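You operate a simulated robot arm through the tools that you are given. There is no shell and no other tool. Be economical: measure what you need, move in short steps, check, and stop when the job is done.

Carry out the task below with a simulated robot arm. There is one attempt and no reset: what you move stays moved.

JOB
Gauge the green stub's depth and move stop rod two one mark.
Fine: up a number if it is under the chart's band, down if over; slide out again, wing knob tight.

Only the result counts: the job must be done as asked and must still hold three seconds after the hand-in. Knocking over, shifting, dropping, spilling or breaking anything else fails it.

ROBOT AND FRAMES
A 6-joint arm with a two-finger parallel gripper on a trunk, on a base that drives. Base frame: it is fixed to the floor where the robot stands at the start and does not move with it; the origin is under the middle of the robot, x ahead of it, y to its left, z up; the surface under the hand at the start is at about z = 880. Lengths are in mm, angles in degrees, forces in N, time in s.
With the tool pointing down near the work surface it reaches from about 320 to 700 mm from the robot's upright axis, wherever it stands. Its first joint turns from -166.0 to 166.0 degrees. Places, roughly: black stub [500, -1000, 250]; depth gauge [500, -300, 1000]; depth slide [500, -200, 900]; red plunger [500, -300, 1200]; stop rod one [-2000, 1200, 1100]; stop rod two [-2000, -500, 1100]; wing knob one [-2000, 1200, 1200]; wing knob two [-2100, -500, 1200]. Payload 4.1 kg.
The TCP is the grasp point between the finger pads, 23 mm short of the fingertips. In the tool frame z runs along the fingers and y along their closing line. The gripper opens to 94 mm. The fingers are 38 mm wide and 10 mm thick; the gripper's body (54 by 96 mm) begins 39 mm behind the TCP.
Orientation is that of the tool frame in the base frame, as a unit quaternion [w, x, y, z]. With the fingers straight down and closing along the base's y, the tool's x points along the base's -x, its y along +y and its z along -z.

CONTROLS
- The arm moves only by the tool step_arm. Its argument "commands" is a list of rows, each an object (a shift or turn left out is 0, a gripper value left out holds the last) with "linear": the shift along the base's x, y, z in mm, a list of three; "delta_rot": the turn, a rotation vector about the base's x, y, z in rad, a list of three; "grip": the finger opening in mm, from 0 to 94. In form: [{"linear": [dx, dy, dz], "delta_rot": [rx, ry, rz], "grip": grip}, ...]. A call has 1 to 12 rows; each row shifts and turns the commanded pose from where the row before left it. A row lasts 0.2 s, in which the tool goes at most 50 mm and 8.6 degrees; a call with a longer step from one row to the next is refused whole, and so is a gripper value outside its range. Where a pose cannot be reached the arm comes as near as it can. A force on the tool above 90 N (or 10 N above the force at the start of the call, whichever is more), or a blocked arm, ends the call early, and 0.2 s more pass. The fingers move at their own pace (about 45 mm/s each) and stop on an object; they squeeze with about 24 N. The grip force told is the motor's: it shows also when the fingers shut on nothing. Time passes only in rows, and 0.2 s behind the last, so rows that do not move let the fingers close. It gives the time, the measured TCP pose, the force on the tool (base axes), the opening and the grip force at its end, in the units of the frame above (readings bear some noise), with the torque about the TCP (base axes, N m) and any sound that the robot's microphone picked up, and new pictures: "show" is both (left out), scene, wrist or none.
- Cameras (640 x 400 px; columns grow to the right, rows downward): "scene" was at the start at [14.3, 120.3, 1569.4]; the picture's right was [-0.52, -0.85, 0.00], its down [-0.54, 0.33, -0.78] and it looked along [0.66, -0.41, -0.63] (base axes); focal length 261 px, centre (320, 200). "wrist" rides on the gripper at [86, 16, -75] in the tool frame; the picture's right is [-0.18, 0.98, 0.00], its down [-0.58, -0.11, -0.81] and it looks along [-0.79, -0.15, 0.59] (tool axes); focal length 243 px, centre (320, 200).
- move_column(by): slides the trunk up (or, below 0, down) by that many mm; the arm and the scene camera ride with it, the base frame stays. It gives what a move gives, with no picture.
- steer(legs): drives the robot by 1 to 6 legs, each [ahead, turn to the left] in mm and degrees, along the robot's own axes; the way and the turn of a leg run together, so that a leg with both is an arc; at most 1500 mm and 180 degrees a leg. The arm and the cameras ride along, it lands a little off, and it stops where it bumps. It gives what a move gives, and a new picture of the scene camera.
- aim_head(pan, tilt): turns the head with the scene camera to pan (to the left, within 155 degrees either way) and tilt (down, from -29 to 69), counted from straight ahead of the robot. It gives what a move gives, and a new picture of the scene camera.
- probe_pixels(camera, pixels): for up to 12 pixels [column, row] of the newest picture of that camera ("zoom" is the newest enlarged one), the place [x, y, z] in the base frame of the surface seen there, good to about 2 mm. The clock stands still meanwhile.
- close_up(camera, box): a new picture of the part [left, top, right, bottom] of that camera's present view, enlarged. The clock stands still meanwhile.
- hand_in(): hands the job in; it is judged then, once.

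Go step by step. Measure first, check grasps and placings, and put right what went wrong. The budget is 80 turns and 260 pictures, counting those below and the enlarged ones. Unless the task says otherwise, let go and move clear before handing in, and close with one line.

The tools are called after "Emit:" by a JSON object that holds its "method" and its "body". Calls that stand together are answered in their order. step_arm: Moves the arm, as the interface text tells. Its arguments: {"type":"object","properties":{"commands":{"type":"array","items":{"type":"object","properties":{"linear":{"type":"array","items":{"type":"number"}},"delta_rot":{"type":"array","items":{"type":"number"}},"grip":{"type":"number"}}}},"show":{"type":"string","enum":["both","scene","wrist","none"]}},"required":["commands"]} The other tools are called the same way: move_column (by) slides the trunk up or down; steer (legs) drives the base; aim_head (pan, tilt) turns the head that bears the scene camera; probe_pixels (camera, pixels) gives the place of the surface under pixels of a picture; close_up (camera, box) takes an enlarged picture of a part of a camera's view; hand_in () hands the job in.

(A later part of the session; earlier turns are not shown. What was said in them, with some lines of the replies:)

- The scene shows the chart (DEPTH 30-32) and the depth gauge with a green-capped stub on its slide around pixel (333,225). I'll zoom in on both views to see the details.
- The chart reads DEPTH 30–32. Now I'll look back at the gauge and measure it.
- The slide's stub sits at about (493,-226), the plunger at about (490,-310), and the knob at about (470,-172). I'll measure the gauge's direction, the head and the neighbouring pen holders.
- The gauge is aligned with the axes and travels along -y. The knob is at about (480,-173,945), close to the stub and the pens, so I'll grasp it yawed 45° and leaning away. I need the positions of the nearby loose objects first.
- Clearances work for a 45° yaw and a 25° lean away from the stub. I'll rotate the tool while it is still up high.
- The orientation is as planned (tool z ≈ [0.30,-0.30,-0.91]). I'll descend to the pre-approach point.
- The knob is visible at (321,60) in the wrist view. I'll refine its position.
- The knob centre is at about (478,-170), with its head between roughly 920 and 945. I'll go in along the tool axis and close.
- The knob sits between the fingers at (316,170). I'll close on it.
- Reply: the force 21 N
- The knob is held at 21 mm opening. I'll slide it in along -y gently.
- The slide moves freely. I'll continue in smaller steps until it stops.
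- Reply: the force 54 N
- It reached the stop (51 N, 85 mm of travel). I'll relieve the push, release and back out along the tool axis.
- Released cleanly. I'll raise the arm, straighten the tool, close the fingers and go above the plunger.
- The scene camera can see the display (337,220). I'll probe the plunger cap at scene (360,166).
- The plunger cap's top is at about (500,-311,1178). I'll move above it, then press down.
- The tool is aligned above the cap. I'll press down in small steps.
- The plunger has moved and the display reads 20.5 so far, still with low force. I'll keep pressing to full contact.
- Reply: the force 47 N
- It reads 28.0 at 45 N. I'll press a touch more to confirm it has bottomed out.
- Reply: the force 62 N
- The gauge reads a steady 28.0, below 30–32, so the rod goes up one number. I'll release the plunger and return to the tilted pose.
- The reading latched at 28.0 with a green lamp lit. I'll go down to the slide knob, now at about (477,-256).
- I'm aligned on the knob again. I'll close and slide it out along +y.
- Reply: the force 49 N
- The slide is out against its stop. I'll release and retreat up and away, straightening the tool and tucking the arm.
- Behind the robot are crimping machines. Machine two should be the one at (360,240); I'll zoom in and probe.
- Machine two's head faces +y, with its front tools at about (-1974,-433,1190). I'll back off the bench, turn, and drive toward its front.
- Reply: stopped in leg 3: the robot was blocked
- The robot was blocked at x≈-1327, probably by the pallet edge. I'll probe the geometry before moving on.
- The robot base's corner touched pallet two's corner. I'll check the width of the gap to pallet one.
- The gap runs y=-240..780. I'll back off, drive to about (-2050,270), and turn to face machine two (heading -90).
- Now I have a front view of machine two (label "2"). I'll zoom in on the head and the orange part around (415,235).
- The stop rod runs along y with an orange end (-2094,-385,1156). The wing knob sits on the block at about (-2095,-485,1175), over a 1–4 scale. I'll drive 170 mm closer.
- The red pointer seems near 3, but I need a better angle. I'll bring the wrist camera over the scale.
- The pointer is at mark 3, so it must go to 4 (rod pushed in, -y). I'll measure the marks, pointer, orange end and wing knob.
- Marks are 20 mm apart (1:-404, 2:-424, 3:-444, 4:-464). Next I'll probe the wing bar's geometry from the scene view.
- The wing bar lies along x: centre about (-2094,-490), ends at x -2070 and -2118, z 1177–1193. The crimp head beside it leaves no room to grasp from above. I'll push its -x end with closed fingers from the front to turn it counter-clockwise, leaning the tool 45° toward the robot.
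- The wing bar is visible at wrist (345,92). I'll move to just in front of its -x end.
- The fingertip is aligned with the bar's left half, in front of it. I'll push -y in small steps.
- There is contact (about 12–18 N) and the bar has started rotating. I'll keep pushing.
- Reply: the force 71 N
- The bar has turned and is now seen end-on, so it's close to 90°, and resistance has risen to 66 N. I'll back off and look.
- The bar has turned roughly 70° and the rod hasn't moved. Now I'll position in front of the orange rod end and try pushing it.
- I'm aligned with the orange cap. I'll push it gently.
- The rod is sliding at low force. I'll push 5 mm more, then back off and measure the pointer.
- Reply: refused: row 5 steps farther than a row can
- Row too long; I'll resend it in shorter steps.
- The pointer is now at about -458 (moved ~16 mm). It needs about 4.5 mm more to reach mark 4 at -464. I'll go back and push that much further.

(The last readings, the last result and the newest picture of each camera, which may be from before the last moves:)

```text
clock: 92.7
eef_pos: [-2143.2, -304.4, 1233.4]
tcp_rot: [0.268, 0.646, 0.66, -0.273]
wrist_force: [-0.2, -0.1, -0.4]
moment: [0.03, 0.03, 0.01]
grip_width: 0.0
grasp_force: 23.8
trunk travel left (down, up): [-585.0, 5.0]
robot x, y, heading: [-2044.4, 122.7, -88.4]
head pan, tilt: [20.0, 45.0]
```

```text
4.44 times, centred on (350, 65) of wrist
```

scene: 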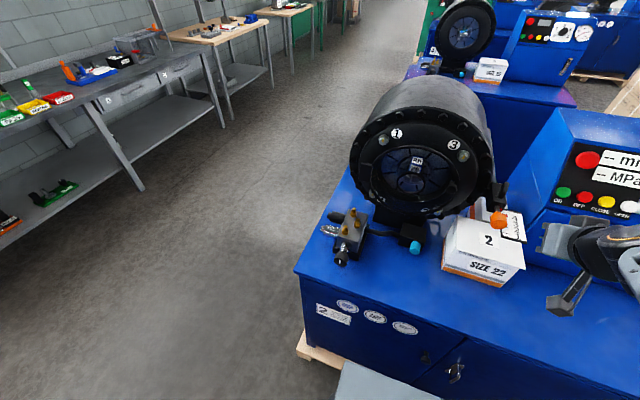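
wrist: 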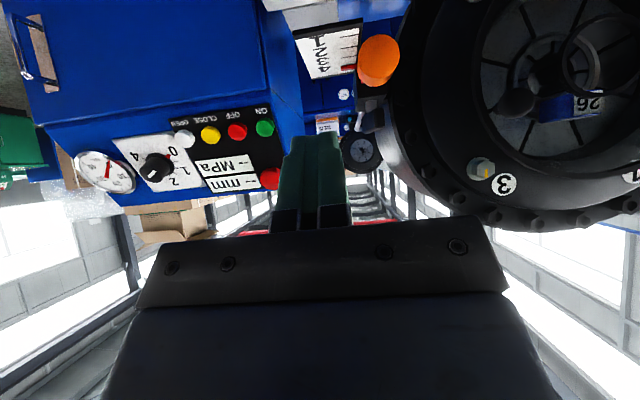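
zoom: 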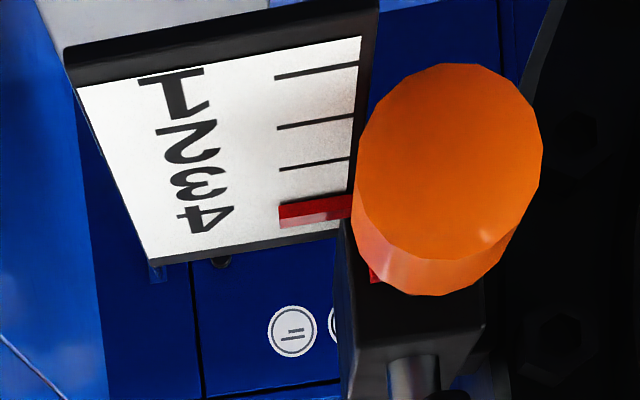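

The pointer's faces straddle -464, so it sits on mark 4 (cap moved 20.5 mm). Now I need to retighten the wing knob, so I'll probe the bar's current pose and the nearby rim.

Emit:
{"method": "close_up", "body": {"camera": "scene", "box": [470, 165, 530, 215]}}

Emit:
{"method": "probe_pixels", "body": {"camera": "zoom", "pixels": [[390, 205], [380, 235], [360, 250], [345, 255], [370, 190], [330, 240], [320, 265], [225, 160], [235, 190], [240, 215], [230, 120], [350, 225]]}}

```text
8.00 times, centred on (500, 190) of scene
```

zoom: 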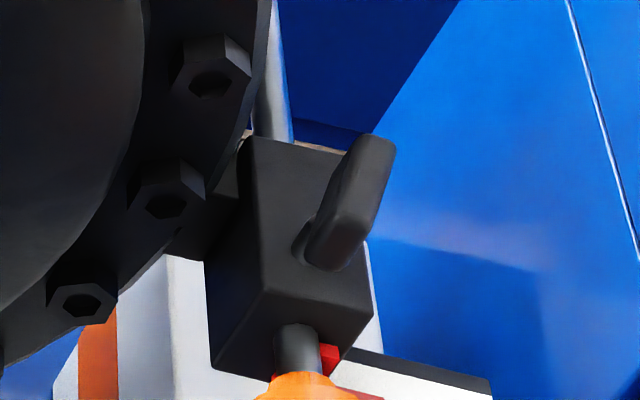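

```text
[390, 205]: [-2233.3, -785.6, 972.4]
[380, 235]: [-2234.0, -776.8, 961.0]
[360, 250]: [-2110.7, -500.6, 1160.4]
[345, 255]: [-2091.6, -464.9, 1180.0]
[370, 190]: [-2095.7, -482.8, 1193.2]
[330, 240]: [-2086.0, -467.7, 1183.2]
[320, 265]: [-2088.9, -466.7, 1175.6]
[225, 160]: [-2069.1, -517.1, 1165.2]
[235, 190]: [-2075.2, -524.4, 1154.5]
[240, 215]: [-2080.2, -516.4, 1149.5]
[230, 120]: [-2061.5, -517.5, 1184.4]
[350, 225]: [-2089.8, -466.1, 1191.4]
```

The bar's front end is now at about (-2088,-466). I'll place the fingertip on its -x side and push +x to turn it back clockwise.

Emit:
{"method": "step_arm", "body": {"commands": [{"linear": [10, -45, 0]}, {"linear": [10, -44, 0]}, {"linear": [6, -27, -22]}, {"linear": [6, -27, -22]}, {}], "show": "wrist"}}

Emit:
{"method": "close_up", "body": {"camera": "wrist", "box": [250, 40, 430, 200]}}

```text
clock: 93.9
eef_pos: [-2111.8, -447.4, 1187.0]
tcp_rot: [0.268, 0.646, 0.661, -0.273]
wrist_force: [0.0, 0.7, -1.1]
moment: [-0.02, -0.01, -0.01]
grip_width: 0.0
grasp_force: 24.2
trunk travel left (down, up): [-585.0, 5.0]
robot x, y, heading: [-2040.2, 125.0, -88.5]
head pan, tilt: [20.0, 45.0]
```

wrist: 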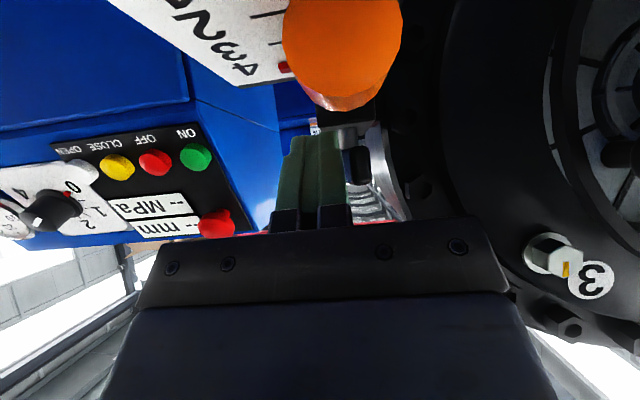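

```text
2.50 times, centred on (340, 120) of wrist
```

zoom: 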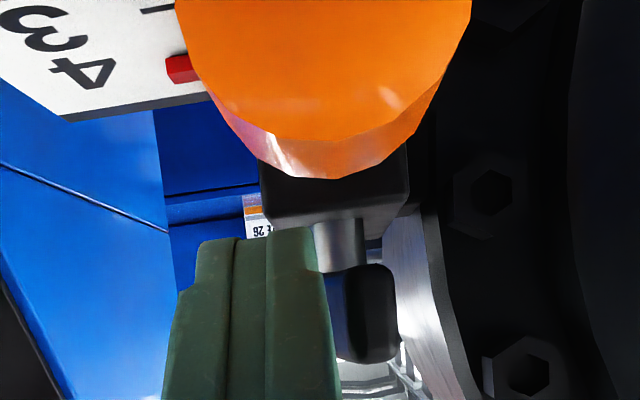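

The finger is on the left side of the bar's front end. I'll push +x.

Emit:
{"method": "step_arm", "body": {"commands": [{"linear": [4, 0, 0]}, {"linear": [4, 0, 0]}, {"linear": [4, 0, 0]}, {"linear": [4, 0, 0]}, {"linear": [4, 0, 0]}, {}], "show": "wrist"}}

Emit:
{"method": "close_up", "body": {"camera": "wrist", "box": [250, 40, 430, 200]}}

```text
clock: 95.3
eef_pos: [-2092.7, -450.5, 1189.0]
tcp_rot: [0.268, 0.646, 0.661, -0.274]
wrist_force: [-0.5, 0.9, -0.1]
moment: [-0.03, 0.02, -0.03]
grip_width: 0.1
grasp_force: 24.1
trunk travel left (down, up): [-585.0, 5.0]
robot x, y, heading: [-2044.3, 124.2, -88.5]
head pan, tilt: [20.0, 45.0]
```

wrist: 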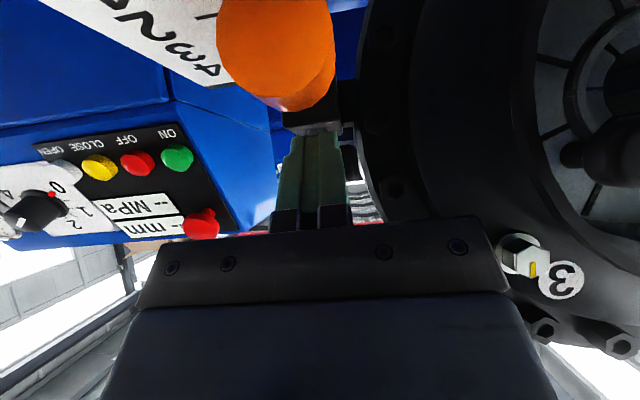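

```text
2.50 times, centred on (340, 120) of wrist
```

zoom: 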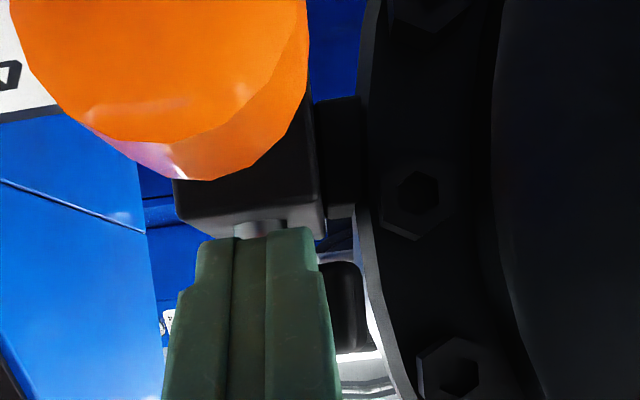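

The bar is turning back. I'll push a bit further in +x, then sweep -y to close it.

Emit:
{"method": "step_arm", "body": {"commands": [{"linear": [4, 0, 0]}, {"linear": [3, 0, 0]}, {"linear": [0, -3, 0]}, {"linear": [0, -3, 0]}, {}], "show": "wrist"}}

Emit:
{"method": "close_up", "body": {"camera": "wrist", "box": [250, 40, 430, 200]}}

Emit:
{"method": "close_up", "body": {"camera": "scene", "box": [470, 165, 550, 225]}}

```text
clock: 96.5
eef_pos: [-2086.7, -455.8, 1188.3]
tcp_rot: [0.269, 0.645, 0.66, -0.274]
wrist_force: [1.5, 1.7, 0.4]
moment: [-0.04, -0.03, 0.04]
grip_width: 0.0
grasp_force: 24.1
trunk travel left (down, up): [-585.0, 5.0]
robot x, y, heading: [-2038.8, 126.3, -88.6]
head pan, tilt: [20.0, 45.0]
```

wrist: 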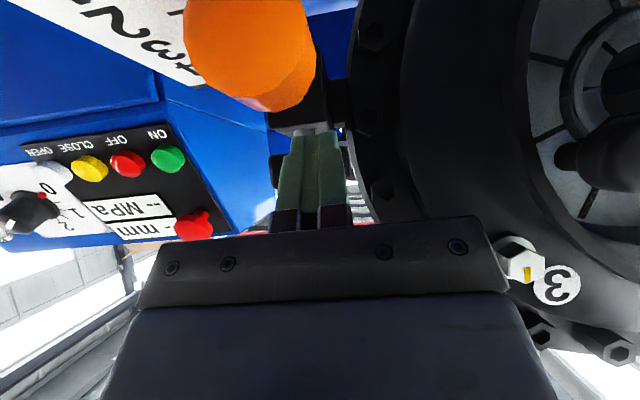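

```text
2.50 times, centred on (340, 120) of wrist
```

zoom: 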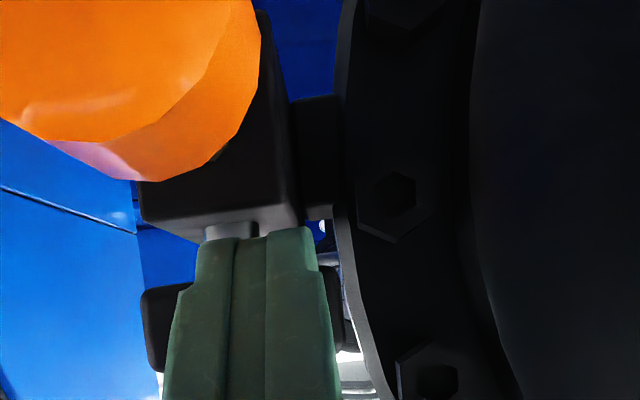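

```text
6.67 times, centred on (510, 195) of scene
```

zoom: 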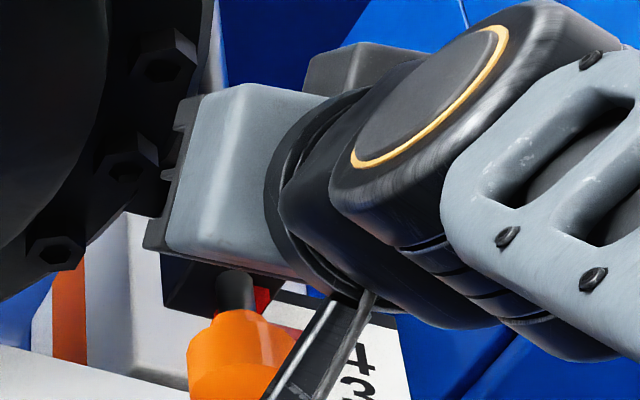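

The bar is nearly back in line with x. I'll push -y on its +x side until it resists firmly.

Emit:
{"method": "step_arm", "body": {"commands": [{"linear": [2, -2, 0]}, {"linear": [0, -3, 0]}, {"linear": [0, -3, 0]}, {"linear": [0, -3, 0]}, {}], "show": "wrist"}}

Emit:
{"method": "close_up", "body": {"camera": "wrist", "box": [250, 40, 430, 200]}}

```text
clock: 97.7
eef_pos: [-2084.7, -456.3, 1188.3]
tcp_rot: [0.268, 0.646, 0.662, -0.27]
wrist_force: [-16.1, 61.6, -6.0]
moment: [0.38, 0.72, -0.55]
grip_width: 0.0
grasp_force: 24.1
trunk travel left (down, up): [-585.0, 5.0]
robot x, y, heading: [-2042.1, 125.0, -88.5]
head pan, tilt: [20.0, 45.0]
```

wrist: 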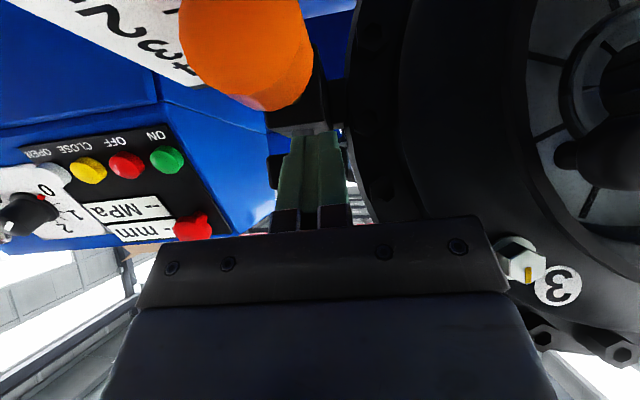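

```text
2.50 times, centred on (340, 120) of wrist
```

zoom: 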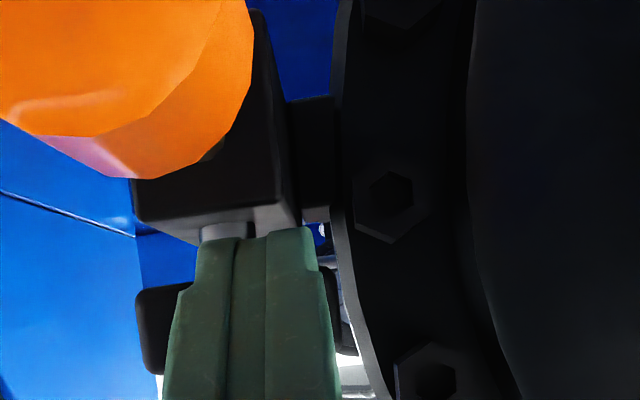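

It resists firmly (62 N) with the tip at y≈-486, the original bar face. I'll back off and verify the bar angle and pointer.

Emit:
{"method": "step_arm", "body": {"commands": [{"linear": [0, 12, 0]}, {"linear": [-5, 25, 25]}, {"linear": [-10, 30, 30]}, {"linear": [-20, 40, 10]}, {"linear": [-20, 40, 0]}], "show": "scene"}}

Emit:
{"method": "close_up", "body": {"camera": "scene", "box": [470, 165, 540, 240]}}

Emit:
{"method": "close_up", "body": {"camera": "wrist", "box": [290, 20, 410, 140]}}

```text
clock: 98.9
eef_pos: [-2139.8, -319.8, 1253.4]
tcp_rot: [0.27, 0.645, 0.661, -0.274]
wrist_force: [0.8, 0.0, -0.4]
moment: [-0.01, -0.01, -0.02]
grip_width: 0.0
grasp_force: 23.8
trunk travel left (down, up): [-585.0, 5.0]
robot x, y, heading: [-2040.6, 125.9, -88.6]
head pan, tilt: [20.0, 45.0]
```

scene: 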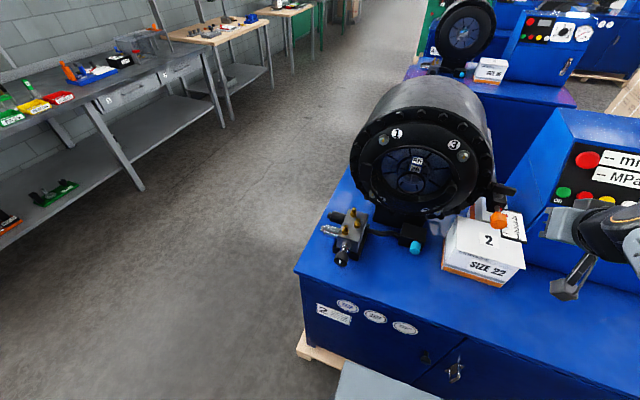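

```text
5.33 times, centred on (505, 202) of scene
```

zoom: 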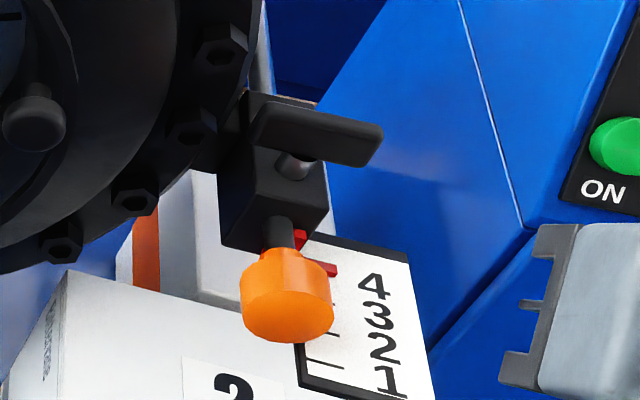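

```text
3.33 times, centred on (350, 80) of wrist
```

zoom: 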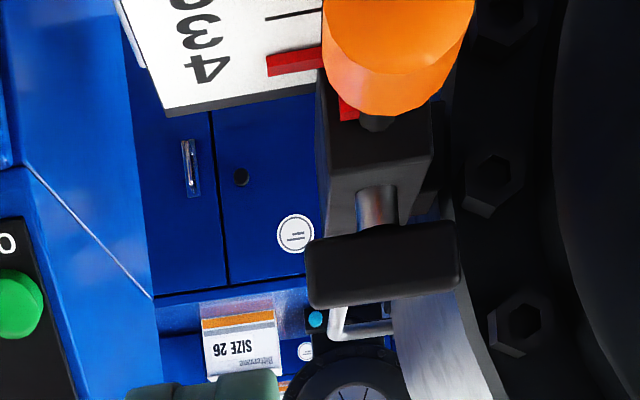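

The bar is back across, as it was at the start, and the pointer is at 4. I'll verify with probes.

Emit:
{"method": "close_up", "body": {"camera": "scene", "box": [480, 175, 540, 240]}}

Emit:
{"method": "probe_pixels", "body": {"camera": "scene", "pixels": [[500, 187], [505, 188], [510, 190], [515, 191], [532, 215]]}}

Emit:
{"method": "probe_pixels", "body": {"camera": "zoom", "pixels": [[280, 242], [285, 240], [275, 240], [282, 246], [230, 325], [282, 315], [60, 75], [180, 100]]}}

```text
6.15 times, centred on (510, 208) of scene
```

zoom: 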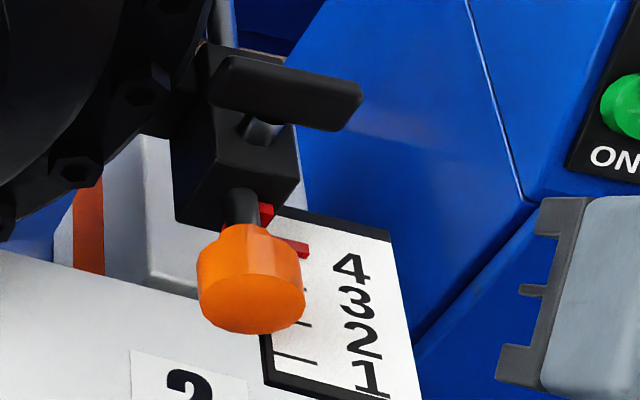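

```text
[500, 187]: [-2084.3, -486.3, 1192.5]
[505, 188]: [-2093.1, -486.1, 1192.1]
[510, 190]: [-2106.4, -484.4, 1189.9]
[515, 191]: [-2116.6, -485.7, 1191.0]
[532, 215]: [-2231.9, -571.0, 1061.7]
```

```text
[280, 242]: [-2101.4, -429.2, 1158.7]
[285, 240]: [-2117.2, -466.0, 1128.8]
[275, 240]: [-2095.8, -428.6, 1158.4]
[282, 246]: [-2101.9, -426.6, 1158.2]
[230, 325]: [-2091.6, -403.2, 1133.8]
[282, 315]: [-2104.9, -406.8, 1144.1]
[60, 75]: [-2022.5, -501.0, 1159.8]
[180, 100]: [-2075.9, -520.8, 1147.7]
```

The wing bar is fully back at its original tight angle (face y≈-486 along its whole length). The pointer sits on mark 4 (~-464), the slide was left out, and the arm is clear, so I'm handing in.

Emit:
{"method": "hand_in", "body": {}}

```text
The job is handed in.
```

The green stub gauged 28.0, under the chart's 30–32. I moved stop rod two up one mark, from 3 to 4. The wing knob is tight again and the depth slide is back out; on the way over the robot's base bumped machine two's pallet and stopped, and I didn't check whether the pallet shifted.
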